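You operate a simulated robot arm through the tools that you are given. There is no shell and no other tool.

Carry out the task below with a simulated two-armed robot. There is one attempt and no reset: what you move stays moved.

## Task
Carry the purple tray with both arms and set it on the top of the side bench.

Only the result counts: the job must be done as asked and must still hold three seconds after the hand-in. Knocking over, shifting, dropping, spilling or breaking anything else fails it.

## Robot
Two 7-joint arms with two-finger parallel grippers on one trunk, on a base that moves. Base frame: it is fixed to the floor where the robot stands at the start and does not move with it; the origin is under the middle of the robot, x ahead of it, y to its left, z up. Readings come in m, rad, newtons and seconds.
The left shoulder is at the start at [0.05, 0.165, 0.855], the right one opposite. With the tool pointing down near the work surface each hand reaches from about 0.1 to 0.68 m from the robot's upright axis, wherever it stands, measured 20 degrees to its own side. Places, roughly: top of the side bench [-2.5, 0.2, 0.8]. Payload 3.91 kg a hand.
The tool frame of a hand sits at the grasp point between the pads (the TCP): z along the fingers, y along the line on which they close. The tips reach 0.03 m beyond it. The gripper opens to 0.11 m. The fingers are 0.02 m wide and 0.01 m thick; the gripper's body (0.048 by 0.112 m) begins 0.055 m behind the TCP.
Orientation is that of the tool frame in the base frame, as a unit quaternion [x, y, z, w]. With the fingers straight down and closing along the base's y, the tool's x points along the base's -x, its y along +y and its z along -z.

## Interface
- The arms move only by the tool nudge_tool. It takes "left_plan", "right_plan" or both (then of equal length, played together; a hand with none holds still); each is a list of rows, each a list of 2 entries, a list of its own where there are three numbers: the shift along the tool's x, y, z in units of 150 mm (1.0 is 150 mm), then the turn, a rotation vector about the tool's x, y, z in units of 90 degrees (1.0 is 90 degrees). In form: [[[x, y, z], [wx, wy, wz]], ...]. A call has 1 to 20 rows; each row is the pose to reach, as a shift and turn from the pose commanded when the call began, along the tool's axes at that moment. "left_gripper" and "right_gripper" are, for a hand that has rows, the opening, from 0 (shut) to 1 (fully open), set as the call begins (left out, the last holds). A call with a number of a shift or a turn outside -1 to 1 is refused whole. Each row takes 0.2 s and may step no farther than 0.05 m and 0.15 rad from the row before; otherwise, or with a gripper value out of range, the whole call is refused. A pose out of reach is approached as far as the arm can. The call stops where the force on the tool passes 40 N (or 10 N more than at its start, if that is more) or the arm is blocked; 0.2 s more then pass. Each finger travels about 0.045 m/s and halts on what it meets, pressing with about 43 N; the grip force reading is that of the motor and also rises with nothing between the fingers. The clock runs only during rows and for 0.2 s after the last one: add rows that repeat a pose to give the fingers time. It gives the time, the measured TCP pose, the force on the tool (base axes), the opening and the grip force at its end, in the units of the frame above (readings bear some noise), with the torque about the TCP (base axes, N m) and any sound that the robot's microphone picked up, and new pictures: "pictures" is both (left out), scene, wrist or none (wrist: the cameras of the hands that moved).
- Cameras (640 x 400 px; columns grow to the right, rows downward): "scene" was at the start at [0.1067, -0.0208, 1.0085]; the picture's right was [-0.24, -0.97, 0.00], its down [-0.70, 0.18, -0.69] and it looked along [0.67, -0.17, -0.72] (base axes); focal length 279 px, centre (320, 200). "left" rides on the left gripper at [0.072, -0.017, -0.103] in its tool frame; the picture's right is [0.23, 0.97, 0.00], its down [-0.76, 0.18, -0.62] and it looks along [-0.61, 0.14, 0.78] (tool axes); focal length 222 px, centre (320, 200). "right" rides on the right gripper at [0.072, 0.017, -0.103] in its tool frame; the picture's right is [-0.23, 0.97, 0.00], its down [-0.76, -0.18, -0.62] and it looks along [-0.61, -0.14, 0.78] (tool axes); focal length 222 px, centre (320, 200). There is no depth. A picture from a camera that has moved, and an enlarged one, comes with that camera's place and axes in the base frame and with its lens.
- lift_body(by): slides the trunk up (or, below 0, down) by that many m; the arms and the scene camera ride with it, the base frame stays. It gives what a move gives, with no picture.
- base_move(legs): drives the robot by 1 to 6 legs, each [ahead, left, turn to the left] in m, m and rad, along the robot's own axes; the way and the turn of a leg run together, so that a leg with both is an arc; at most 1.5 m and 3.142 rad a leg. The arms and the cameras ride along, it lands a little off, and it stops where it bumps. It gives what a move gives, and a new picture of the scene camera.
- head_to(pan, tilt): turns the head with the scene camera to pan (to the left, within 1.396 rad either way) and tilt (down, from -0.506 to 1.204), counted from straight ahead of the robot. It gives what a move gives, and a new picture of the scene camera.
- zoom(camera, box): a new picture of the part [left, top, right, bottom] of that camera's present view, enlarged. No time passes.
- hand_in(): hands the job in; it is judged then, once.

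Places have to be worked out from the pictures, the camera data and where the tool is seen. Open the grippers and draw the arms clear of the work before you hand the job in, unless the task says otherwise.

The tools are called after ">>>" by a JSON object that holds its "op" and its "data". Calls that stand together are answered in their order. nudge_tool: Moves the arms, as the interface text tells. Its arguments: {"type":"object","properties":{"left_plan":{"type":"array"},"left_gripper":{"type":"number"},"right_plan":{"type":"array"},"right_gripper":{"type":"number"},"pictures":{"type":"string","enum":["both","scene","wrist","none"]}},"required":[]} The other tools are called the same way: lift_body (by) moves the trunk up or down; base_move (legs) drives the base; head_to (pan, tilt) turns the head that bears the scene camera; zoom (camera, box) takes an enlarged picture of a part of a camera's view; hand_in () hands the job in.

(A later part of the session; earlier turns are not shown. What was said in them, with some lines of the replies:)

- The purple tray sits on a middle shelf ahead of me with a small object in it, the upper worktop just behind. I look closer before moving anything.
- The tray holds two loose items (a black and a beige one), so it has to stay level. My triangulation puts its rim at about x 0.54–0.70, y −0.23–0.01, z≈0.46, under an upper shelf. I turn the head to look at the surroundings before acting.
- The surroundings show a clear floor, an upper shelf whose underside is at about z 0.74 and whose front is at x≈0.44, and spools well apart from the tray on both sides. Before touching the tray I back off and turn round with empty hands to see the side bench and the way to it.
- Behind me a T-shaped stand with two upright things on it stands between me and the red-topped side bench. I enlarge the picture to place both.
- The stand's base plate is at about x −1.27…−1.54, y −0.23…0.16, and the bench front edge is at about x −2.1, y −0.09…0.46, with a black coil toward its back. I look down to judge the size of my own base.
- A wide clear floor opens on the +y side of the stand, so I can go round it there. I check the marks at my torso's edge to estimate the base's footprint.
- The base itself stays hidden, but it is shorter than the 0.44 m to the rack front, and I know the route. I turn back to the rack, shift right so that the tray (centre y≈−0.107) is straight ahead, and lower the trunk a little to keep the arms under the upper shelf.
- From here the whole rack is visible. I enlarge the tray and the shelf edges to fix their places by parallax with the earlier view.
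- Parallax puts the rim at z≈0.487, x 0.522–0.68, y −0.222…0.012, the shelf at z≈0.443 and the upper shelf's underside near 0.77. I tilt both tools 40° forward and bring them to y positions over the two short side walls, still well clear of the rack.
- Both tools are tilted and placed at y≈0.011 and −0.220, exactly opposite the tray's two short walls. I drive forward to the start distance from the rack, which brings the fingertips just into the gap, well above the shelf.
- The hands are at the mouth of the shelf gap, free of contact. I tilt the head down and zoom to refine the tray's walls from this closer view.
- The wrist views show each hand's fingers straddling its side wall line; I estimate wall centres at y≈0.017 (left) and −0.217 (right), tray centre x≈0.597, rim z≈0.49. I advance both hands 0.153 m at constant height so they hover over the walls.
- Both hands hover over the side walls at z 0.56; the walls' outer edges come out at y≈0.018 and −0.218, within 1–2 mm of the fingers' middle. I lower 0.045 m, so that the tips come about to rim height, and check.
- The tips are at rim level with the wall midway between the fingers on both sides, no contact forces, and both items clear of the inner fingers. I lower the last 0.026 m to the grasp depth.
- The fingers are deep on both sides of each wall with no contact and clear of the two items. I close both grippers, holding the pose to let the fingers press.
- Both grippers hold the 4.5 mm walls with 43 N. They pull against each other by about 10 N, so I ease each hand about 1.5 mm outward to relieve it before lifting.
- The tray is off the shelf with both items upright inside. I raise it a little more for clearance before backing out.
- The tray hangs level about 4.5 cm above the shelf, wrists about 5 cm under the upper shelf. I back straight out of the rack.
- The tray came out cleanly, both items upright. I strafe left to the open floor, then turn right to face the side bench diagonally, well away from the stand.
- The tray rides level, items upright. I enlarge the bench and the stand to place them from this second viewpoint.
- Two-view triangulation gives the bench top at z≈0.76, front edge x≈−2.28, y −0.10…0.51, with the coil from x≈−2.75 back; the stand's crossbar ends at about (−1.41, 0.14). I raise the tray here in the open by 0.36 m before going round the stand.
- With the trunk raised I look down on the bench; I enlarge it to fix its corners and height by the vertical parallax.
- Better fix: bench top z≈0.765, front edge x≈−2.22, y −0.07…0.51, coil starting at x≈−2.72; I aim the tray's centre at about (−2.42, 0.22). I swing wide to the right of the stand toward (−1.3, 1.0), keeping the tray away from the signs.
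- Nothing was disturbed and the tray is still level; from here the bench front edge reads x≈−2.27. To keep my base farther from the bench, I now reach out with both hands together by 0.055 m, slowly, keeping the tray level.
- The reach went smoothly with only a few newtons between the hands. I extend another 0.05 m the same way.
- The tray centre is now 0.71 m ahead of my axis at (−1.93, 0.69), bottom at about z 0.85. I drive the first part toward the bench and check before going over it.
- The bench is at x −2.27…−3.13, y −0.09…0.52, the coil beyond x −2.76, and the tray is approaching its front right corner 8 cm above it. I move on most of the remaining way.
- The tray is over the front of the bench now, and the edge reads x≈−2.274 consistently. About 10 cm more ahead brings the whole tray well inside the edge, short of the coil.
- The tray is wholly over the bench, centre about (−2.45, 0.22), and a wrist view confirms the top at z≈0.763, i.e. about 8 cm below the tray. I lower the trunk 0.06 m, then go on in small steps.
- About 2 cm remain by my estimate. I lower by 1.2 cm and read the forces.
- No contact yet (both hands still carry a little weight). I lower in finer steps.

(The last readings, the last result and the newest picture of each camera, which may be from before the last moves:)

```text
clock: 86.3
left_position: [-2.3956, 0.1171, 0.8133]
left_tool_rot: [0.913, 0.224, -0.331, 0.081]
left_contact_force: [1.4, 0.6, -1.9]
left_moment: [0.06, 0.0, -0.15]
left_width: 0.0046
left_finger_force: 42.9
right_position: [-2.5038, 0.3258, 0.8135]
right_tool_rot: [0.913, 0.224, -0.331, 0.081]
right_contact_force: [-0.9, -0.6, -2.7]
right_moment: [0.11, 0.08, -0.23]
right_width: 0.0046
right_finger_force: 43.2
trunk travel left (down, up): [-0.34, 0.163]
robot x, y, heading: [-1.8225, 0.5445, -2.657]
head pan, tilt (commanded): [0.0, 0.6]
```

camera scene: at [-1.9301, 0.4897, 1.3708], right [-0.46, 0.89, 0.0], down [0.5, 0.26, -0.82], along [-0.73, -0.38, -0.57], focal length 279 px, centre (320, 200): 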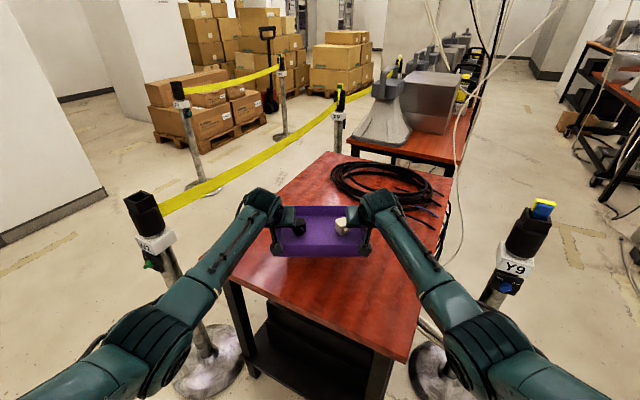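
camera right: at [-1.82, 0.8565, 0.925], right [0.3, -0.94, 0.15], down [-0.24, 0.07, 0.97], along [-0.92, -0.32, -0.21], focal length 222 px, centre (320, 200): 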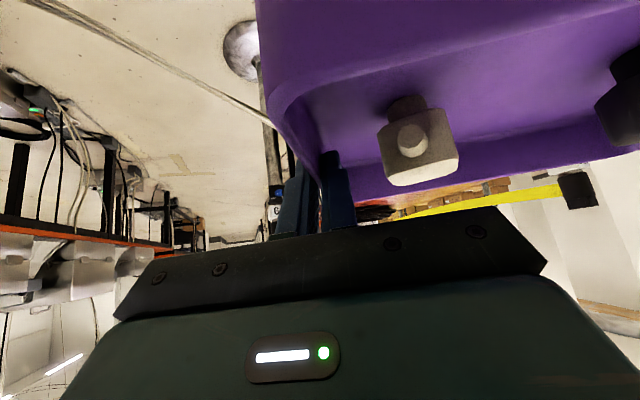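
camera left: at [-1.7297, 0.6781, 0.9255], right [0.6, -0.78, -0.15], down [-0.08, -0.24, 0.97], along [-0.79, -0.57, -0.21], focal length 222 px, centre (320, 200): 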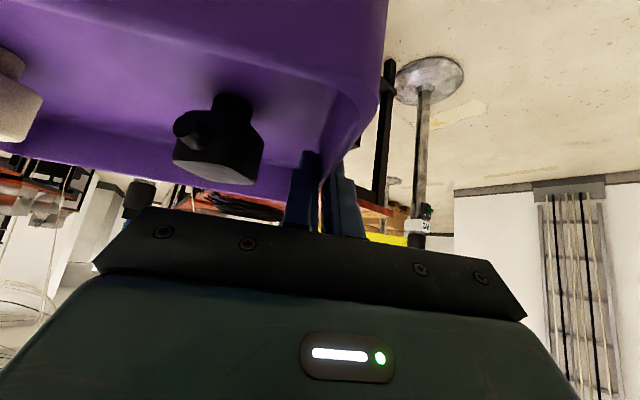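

Still free at an estimated bottom height of 0.768; I continue in 3 mm steps.

>>> {"op": "lift_body", "data": {"by": -0.003}}

>>> {"op": "lift_body", "data": {"by": -0.003}}

```text
clock: 86.9
left_position: [-2.3956, 0.1166, 0.8088]
left_tool_rot: [0.913, 0.224, -0.332, 0.081]
left_contact_force: [1.6, 1.1, -1.2]
left_moment: [0.07, 0.04, -0.12]
left_width: 0.0044
left_finger_force: 43.4
right_position: [-2.5031, 0.3258, 0.8118]
right_tool_rot: [0.913, 0.224, -0.332, 0.082]
right_contact_force: [-1.1, -1.4, -2.6]
right_moment: [0.07, 0.06, -0.2]
right_width: 0.0046
right_finger_force: 42.8
trunk travel left (down, up): [-0.337, 0.166]
robot x, y, heading: [-1.8267, 0.5458, -2.658]
head pan, tilt (commanded): [0.0, 0.6]
```

```text
clock: 87.4
left_position: [-2.3953, 0.1175, 0.8086]
left_tool_rot: [0.912, 0.224, -0.333, 0.082]
left_contact_force: [0.3, 0.7, 2.7]
left_moment: [0.17, -0.18, -0.17]
left_width: 0.0047
left_finger_force: 42.8
right_position: [-2.5036, 0.3257, 0.809]
right_tool_rot: [0.913, 0.224, -0.332, 0.082]
right_contact_force: [-0.7, -0.7, 2.6]
right_moment: [0.25, -0.27, -0.25]
right_width: 0.0046
right_finger_force: 43.1
trunk travel left (down, up): [-0.334, 0.169]
robot x, y, heading: [-1.8228, 0.549, -2.662]
head pan, tilt (commanded): [0.0, 0.6]
```

Both hands now feel about +2.7 N upward: the tray has touched the bench. I settle one more millimetre so it sits flush before releasing.

>>> {"op": "lift_body", "data": {"by": -0.001}}

>>> {"op": "zoom", "data": {"camera": "scene", "box": [220, 180, 420, 280]}}

>>> {"op": "zoom", "data": {"camera": "right", "box": [0, 0, 640, 400]}}

```text
clock: 87.9
left_position: [-2.3964, 0.1158, 0.8088]
left_tool_rot: [0.912, 0.224, -0.333, 0.082]
left_contact_force: [-0.3, -0.8, 7.0]
left_moment: [0.31, -0.53, -0.13]
left_width: 0.0048
left_finger_force: 43.3
right_position: [-2.5038, 0.3261, 0.8087]
right_tool_rot: [0.912, 0.224, -0.334, 0.082]
right_contact_force: [-2.8, -0.7, 7.4]
right_moment: [0.41, -0.54, -0.25]
right_width: 0.0047
right_finger_force: 43.2
trunk travel left (down, up): [-0.333, 0.17]
robot x, y, heading: [-1.8238, 0.5469, -2.661]
head pan, tilt (commanded): [0.0, 0.6]
```

```text
3.20 times, centred on (320, 230) of scene
camera zoom: at [-1.9279, 0.4911, 1.2843], right [-0.46, 0.89, 0.0], down [0.5, 0.26, -0.83], along [-0.73, -0.38, -0.56], focal length 893 px, centre (320, 104)
```

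zoom: 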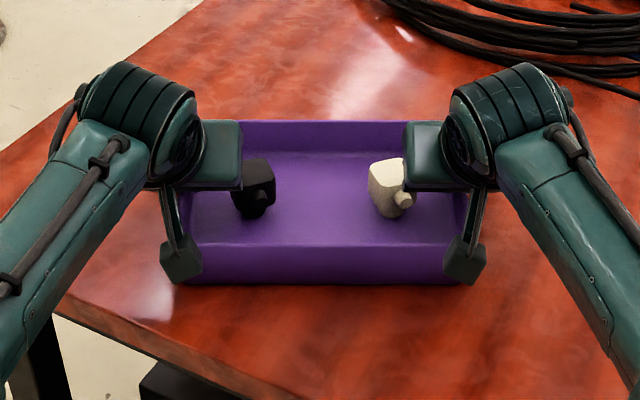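

```text
1.00 times, centred on (320, 200) of right (not enlarged: the box is as wide or as high as the picture)
camera zoom: at [-2.3872, 0.3667, 0.8403], right [0.3, -0.94, 0.15], down [-0.24, 0.07, 0.97], along [-0.92, -0.32, -0.21], focal length 222 px, centre (320, 200)
```

zoom: 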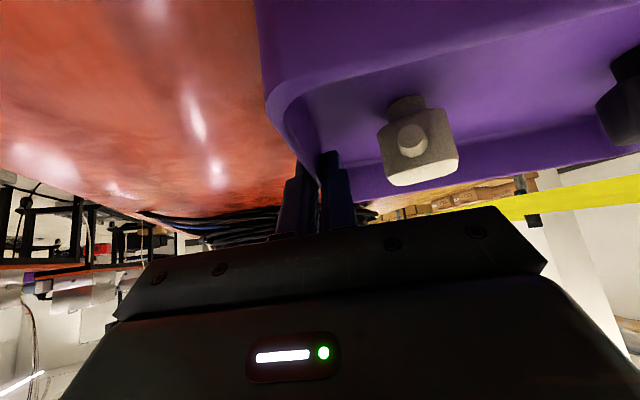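

The tray is seated and both items stand upright. I open both grippers a little (to 28 mm, so the inner fingers stay clear of the items) while holding still.

>>> {"op": "nudge_tool", "data": {"left_plan": [[[0, 0, 0], [0, 0, 0]], [[0, 0, 0], [0, 0, 0]], [[0, 0, 0], [0, 0, 0]], [[0, 0, 0], [0, 0, 0]]], "right_plan": [[[0, 0, 0], [0, 0, 0]], [[0, 0, 0], [0, 0, 0]], [[0, 0, 0], [0, 0, 0]], [[0, 0, 0], [0, 0, 0]]], "left_gripper": 0.25, "right_gripper": 0.25}}

>>> {"op": "zoom", "data": {"camera": "left", "box": [160, 60, 420, 260]}}

>>> {"op": "zoom", "data": {"camera": "right", "box": [220, 60, 480, 260]}}

```text
clock: 88.9
left_position: [-2.3952, 0.1172, 0.8072]
left_tool_rot: [0.913, 0.225, -0.331, 0.081]
left_contact_force: [-0.6, -0.2, 0.1]
left_moment: [0.03, -0.02, -0.02]
left_width: 0.0278
left_finger_force: 0.1
right_position: [-2.504, 0.3268, 0.8058]
right_tool_rot: [0.913, 0.225, -0.331, 0.082]
right_contact_force: [0.4, 0.1, -1.3]
right_moment: [0.05, 0.01, -0.01]
right_width: 0.0275
right_finger_force: 0.0
trunk travel left (down, up): [-0.333, 0.17]
robot x, y, heading: [-1.8212, 0.5478, -2.662]
head pan, tilt (commanded): [0.0, 0.6]
camera scene: at [-1.9289, 0.4906, 1.284], right [-0.46, 0.89, 0.0], down [0.5, 0.26, -0.83], along [-0.73, -0.38, -0.56], focal length 279 px, centre (320, 200)
camera right: at [-2.3872, 0.3666, 0.8384], right [0.3, -0.94, 0.15], down [-0.25, 0.07, 0.97], along [-0.92, -0.32, -0.21], focal length 222 px, centre (320, 200)
camera left: at [-2.2965, 0.1887, 0.8388], right [0.61, -0.78, -0.15], down [-0.08, -0.24, 0.97], along [-0.79, -0.57, -0.21], focal length 222 px, centre (320, 200)
```

scene: 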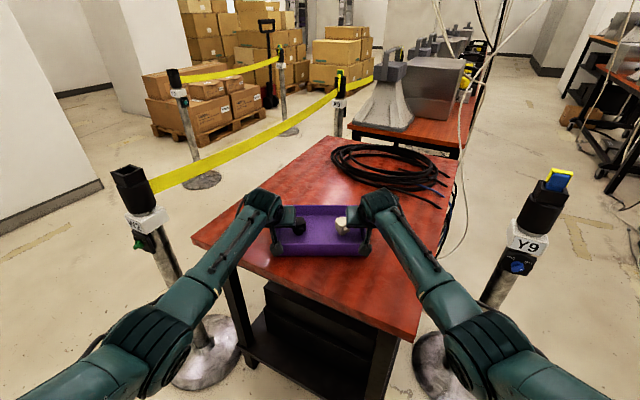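
right: 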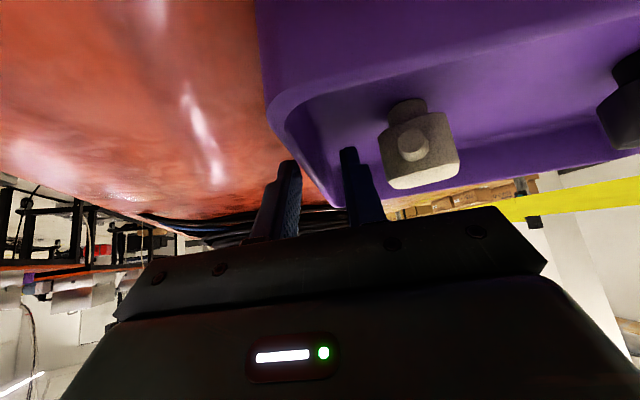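
left: 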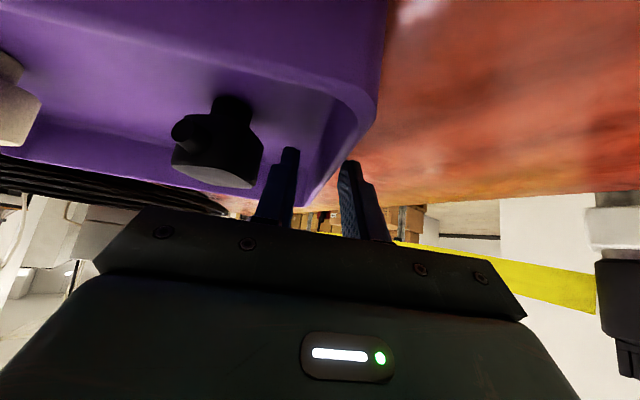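

```text
2.00 times, centred on (290, 160) of left
camera zoom: at [-2.2965, 0.1887, 0.8388], right [0.61, -0.78, -0.15], down [-0.08, -0.24, 0.97], along [-0.79, -0.57, -0.21], focal length 444 px, centre (380, 280)
```

zoom: 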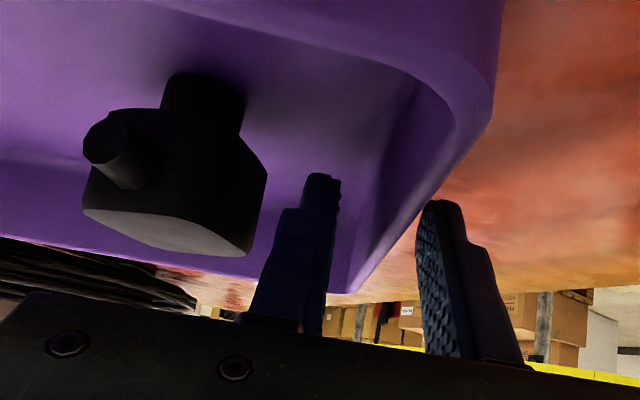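

```text
2.00 times, centred on (350, 160) of right
camera zoom: at [-2.3872, 0.3666, 0.8384], right [0.3, -0.94, 0.15], down [-0.25, 0.07, 0.97], along [-0.92, -0.32, -0.21], focal length 444 px, centre (260, 280)
```

zoom: 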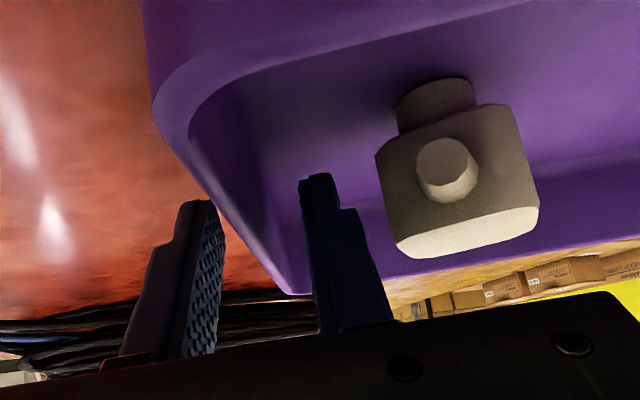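

Released: forces are near zero, the walls stand free between the fingers, the items are upright. I raise both hands straight up with small steps, watching for any snag.

>>> {"op": "nudge_tool", "data": {"left_plan": [[[-0.034, 0, -0.041], [0, 0, 0]], [[-0.069, 0, -0.082], [0, 0, 0]], [[-0.103, 0, -0.123], [0, 0, 0]], [[-0.137, 0, -0.163], [0, 0, 0]], [[-0.172, 0, -0.204], [0, 0, 0]], [[-0.206, 0, -0.245], [0, 0, 0]], [[-0.24, 0, -0.286], [0, 0, 0]], [[-0.274, 0, -0.327], [0, 0, 0]], [[-0.308, 0, -0.368], [0, 0, 0]]], "right_plan": [[[-0.034, 0, -0.041], [0, 0, 0]], [[-0.069, 0, -0.082], [0, 0, 0]], [[-0.103, 0, -0.123], [0, 0, 0]], [[-0.137, 0, -0.163], [0, 0, 0]], [[-0.172, 0, -0.204], [0, 0, 0]], [[-0.206, 0, -0.245], [0, 0, 0]], [[-0.24, 0, -0.286], [0, 0, 0]], [[-0.274, 0, -0.327], [0, 0, 0]], [[-0.308, 0, -0.368], [0, 0, 0]]]}}

```text
clock: 90.9
left_position: [-2.3958, 0.1158, 0.8778]
left_tool_rot: [0.913, 0.224, -0.331, 0.081]
left_contact_force: [-0.4, -0.1, -0.2]
left_moment: [0.03, 0.0, -0.01]
left_width: 0.0278
left_finger_force: 0.2
right_position: [-2.5032, 0.3256, 0.8788]
right_tool_rot: [0.913, 0.225, -0.331, 0.081]
right_contact_force: [0.6, -0.6, 0.1]
right_moment: [0.02, 0.02, 0.01]
right_width: 0.0274
right_finger_force: 0.1
trunk travel left (down, up): [-0.333, 0.17]
robot x, y, heading: [-1.8216, 0.5451, -2.661]
head pan, tilt (commanded): [0.0, 0.6]
camera scene: at [-1.9288, 0.4906, 1.284], right [-0.46, 0.89, 0.0], down [0.5, 0.26, -0.83], along [-0.73, -0.38, -0.56], focal length 279 px, centre (320, 200)
camera right: at [-2.3874, 0.3664, 0.9107], right [0.3, -0.94, 0.15], down [-0.24, 0.07, 0.97], along [-0.92, -0.32, -0.21], focal length 222 px, centre (320, 200)
camera left: at [-2.2965, 0.1888, 0.9107], right [0.6, -0.78, -0.15], down [-0.08, -0.24, 0.97], along [-0.79, -0.57, -0.21], focal length 222 px, centre (320, 200)
```

scene: 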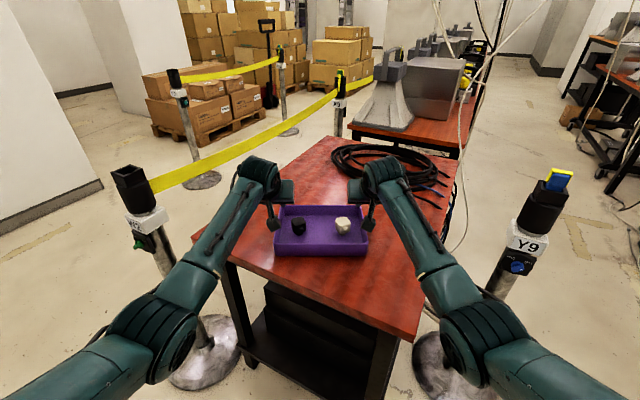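
right: 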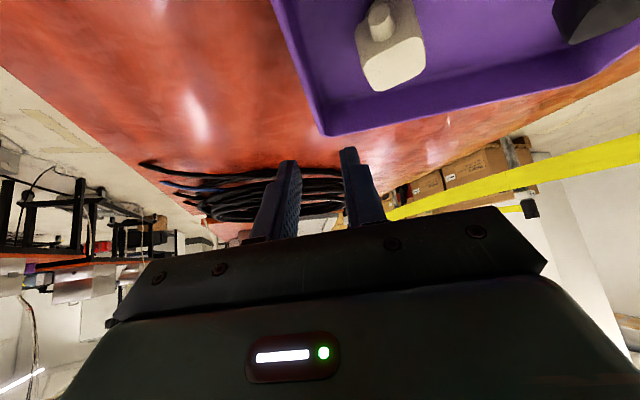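
left: 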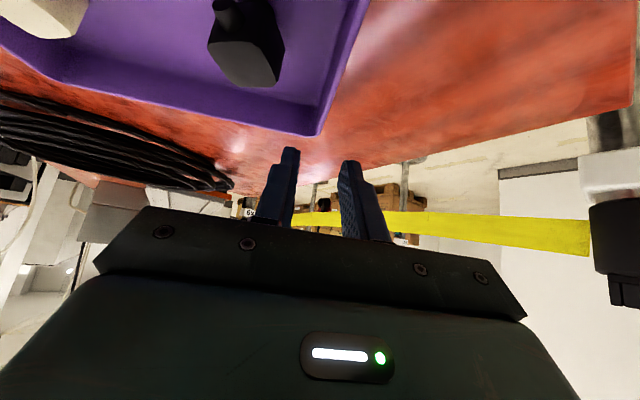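

The tray stands alone on the bench with both items upright, and the hands hover clear above it. I raise the trunk a bit more and back away along the way I came.

>>> {"op": "lift_body", "data": {"by": 0.06}}

>>> {"op": "base_move", "data": {"legs": [[-0.4, -0.1, 0]]}}

>>> {"op": "zoom", "data": {"camera": "scene", "box": [200, 60, 440, 260]}}

```text
clock: 91.9
left_position: [-2.3962, 0.1167, 0.9382]
left_tool_rot: [0.913, 0.224, -0.33, 0.082]
left_contact_force: [0.5, -0.5, -0.2]
left_moment: [-0.01, 0.0, -0.01]
left_width: 0.0275
left_finger_force: 0.1
right_position: [-2.5031, 0.3261, 0.9382]
right_tool_rot: [0.913, 0.224, -0.332, 0.081]
right_contact_force: [-0.4, 0.4, -0.6]
right_moment: [0.02, 0.02, -0.04]
right_width: 0.0276
right_finger_force: 0.0
trunk travel left (down, up): [-0.393, 0.11]
robot x, y, heading: [-1.8235, 0.5441, -2.658]
head pan, tilt (commanded): [0.0, 0.6]
```

```text
clock: 94.4
left_position: [-2.0892, 0.3913, 0.9392]
left_tool_rot: [0.913, 0.223, -0.332, 0.081]
left_contact_force: [-0.6, -0.6, -0.3]
left_moment: [0.01, -0.02, 0.0]
left_width: 0.0275
left_finger_force: 0.1
right_position: [-2.1967, 0.6001, 0.9397]
right_tool_rot: [0.912, 0.225, -0.332, 0.082]
right_contact_force: [0.1, 0.3, 0.6]
right_moment: [-0.03, -0.02, 0.02]
right_width: 0.0274
right_finger_force: 0.0
trunk travel left (down, up): [-0.393, 0.11]
robot x, y, heading: [-1.5186, 0.8192, -2.661]
head pan, tilt (commanded): [0.0, 0.6]
camera scene: at [-1.622, 0.7648, 1.344], right [-0.46, 0.89, 0.0], down [0.5, 0.26, -0.83], along [-0.73, -0.38, -0.56], focal length 279 px, centre (320, 200)
```

scene: 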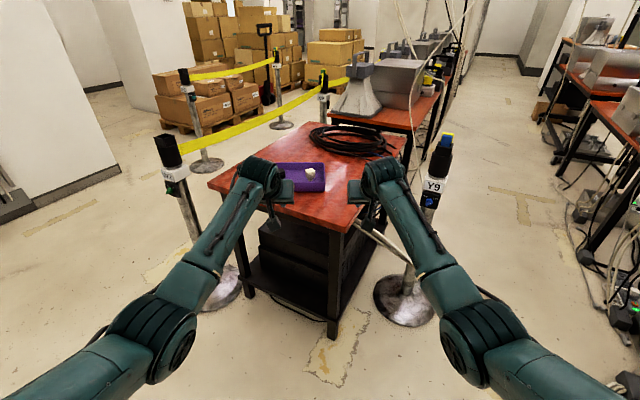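

```text
2.00 times, centred on (320, 160) of scene
camera zoom: at [-1.622, 0.7648, 1.344], right [-0.46, 0.89, 0.0], down [0.5, 0.26, -0.83], along [-0.73, -0.38, -0.56], focal length 558 px, centre (320, 280)
```

zoom: 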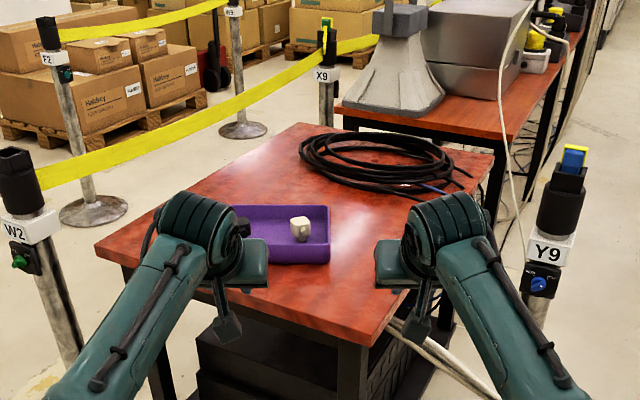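

The tray sits well inside the bench top, short of the coil, and nothing else has moved. I back off a bit more, open the grippers fully and take a last look.

>>> {"op": "base_move", "data": {"legs": [[-0.25, -0.1, 0]]}}

>>> {"op": "nudge_tool", "data": {"left_plan": [[[0, 0, 0], [0, 0, 0]], [[0, 0, 0], [0, 0, 0]], [[0, 0, 0], [0, 0, 0]], [[0, 0, 0], [0, 0, 0]], [[0, 0, 0], [0, 0, 0]]], "right_plan": [[[0, 0, 0], [0, 0, 0]], [[0, 0, 0], [0, 0, 0]], [[0, 0, 0], [0, 0, 0]], [[0, 0, 0], [0, 0, 0]], [[0, 0, 0], [0, 0, 0]]], "left_gripper": 1, "right_gripper": 1, "pictures": "scene"}}

>>> {"op": "zoom", "data": {"camera": "scene", "box": [200, 80, 440, 230]}}

```text
clock: 96.3
left_position: [-1.9123, 0.5952, 0.9376]
left_tool_rot: [0.913, 0.224, -0.331, 0.082]
left_contact_force: [0.3, 0.6, 0.4]
left_moment: [0.01, 0.01, 0.01]
left_width: 0.0274
left_finger_force: 0.0
right_position: [-2.0211, 0.8046, 0.9398]
right_tool_rot: [0.913, 0.224, -0.332, 0.082]
right_contact_force: [0.5, -0.1, -0.4]
right_moment: [-0.01, -0.01, 0.02]
right_width: 0.0273
right_finger_force: 0.2
trunk travel left (down, up): [-0.393, 0.11]
robot x, y, heading: [-1.3425, 1.024, -2.665]
head pan, tilt (commanded): [0.0, 0.6]
camera scene: at [-1.4459, 0.969, 1.3441], right [-0.46, 0.89, 0.0], down [0.5, 0.26, -0.83], along [-0.73, -0.38, -0.56], focal length 279 px, centre (320, 200)
```

scene: 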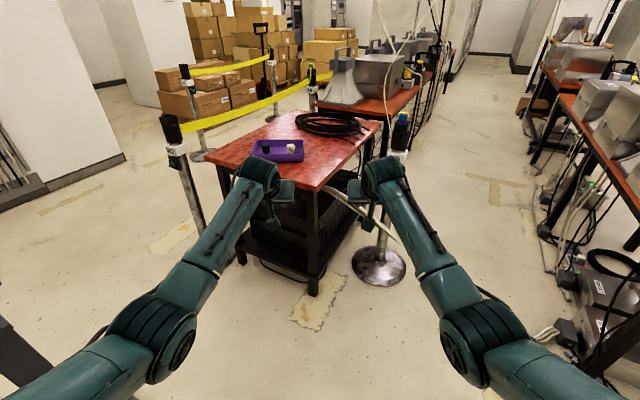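

```text
clock: 97.5
left_position: [-1.9129, 0.5956, 0.939]
left_tool_rot: [0.913, 0.225, -0.33, 0.081]
left_contact_force: [1.2, 0.5, 0.9]
left_moment: [-0.01, -0.02, 0.01]
left_width: 0.1101
left_finger_force: 0.1
right_position: [-2.0204, 0.8042, 0.9388]
right_tool_rot: [0.913, 0.224, -0.331, 0.081]
right_contact_force: [-0.6, 0.1, -0.3]
right_moment: [-0.01, -0.03, -0.03]
right_width: 0.11
right_finger_force: 0.0
trunk travel left (down, up): [-0.393, 0.11]
robot x, y, heading: [-1.3412, 1.0224, -2.664]
head pan, tilt (commanded): [0.0, 0.6]
camera scene: at [-1.4463, 0.9685, 1.344], right [-0.46, 0.89, 0.0], down [0.5, 0.26, -0.83], along [-0.73, -0.38, -0.56], focal length 279 px, centre (320, 200)
```

scene: 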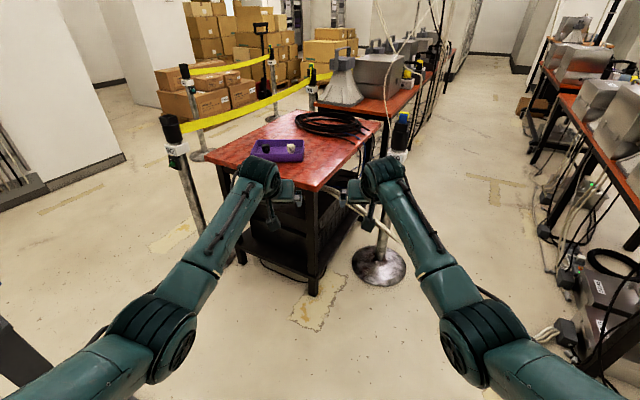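

```text
2.67 times, centred on (320, 155) of scene
camera zoom: at [-1.4463, 0.9685, 1.344], right [-0.46, 0.89, 0.0], down [0.5, 0.26, -0.83], along [-0.73, -0.38, -0.56], focal length 744 px, centre (320, 320)
```

zoom: 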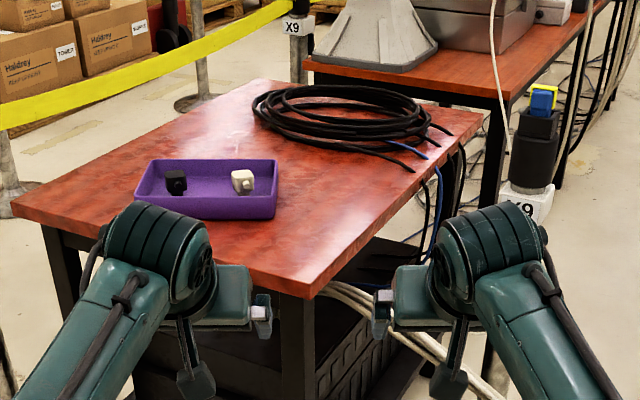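

The tray rests flat and clear of the edges with both items upright, and the grippers are open and away from the bench. I take a quick look at the stand to confirm it is untouched before handing in.

>>> {"op": "head_to", "data": {"pan": 1.2, "tilt": 0.6}}

```text
clock: 99.0
left_position: [-1.9136, 0.594, 0.9386]
left_tool_rot: [0.913, 0.224, -0.332, 0.081]
left_contact_force: [0.4, 0.1, 1.2]
left_moment: [-0.01, 0.03, 0.03]
left_width: 0.1099
left_finger_force: 0.0
right_position: [-2.0192, 0.8042, 0.9382]
right_tool_rot: [0.913, 0.224, -0.331, 0.081]
right_contact_force: [0.6, -0.9, 0.4]
right_moment: [0.02, 0.02, 0.01]
right_width: 0.1099
right_finger_force: 0.1
trunk travel left (down, up): [-0.393, 0.11]
robot x, y, heading: [-1.3441, 1.0259, -2.663]
head pan, tilt (commanded): [1.201, 0.6]
camera scene: at [-1.3582, 0.9216, 1.344], right [-0.99, -0.11, 0.0], down [-0.06, 0.56, -0.83], along [0.09, -0.82, -0.56], focal length 279 px, centre (320, 200)
```

scene: 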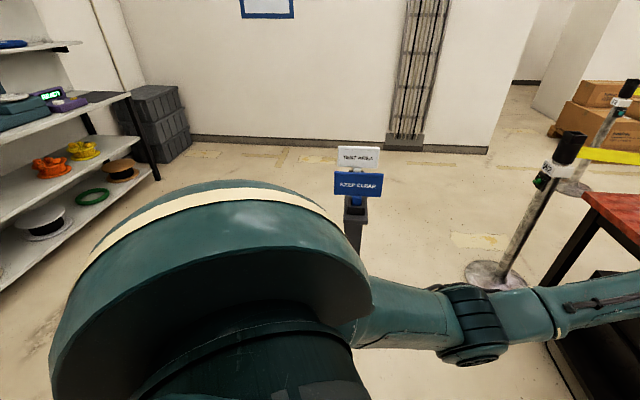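

The stand and its signs are untouched, the rack is in order, and the tray stands on the side bench with the hands open and well clear. I hand the job in.

>>> {"op": "hand_in", "data": {}}

```text
The job is handed in.
```

I carried the purple tray with both arms and set it flat on the top of the side bench, then handed the job in. I don't have the judge's verdict.

- **Tray:** it rests with its centre at about x −2.45, y 0.22. It is well inside the bench edges and short of the black cable coil.
- **Contents:** the black and beige items inside were still upright in the last close view.
- **Surroundings:** I saw nothing moved or knocked over. The sign stand, the rack and the coil on the bench looked as they did before.
- **Arms:** the grippers are fully open and the robot has backed away from the bench.
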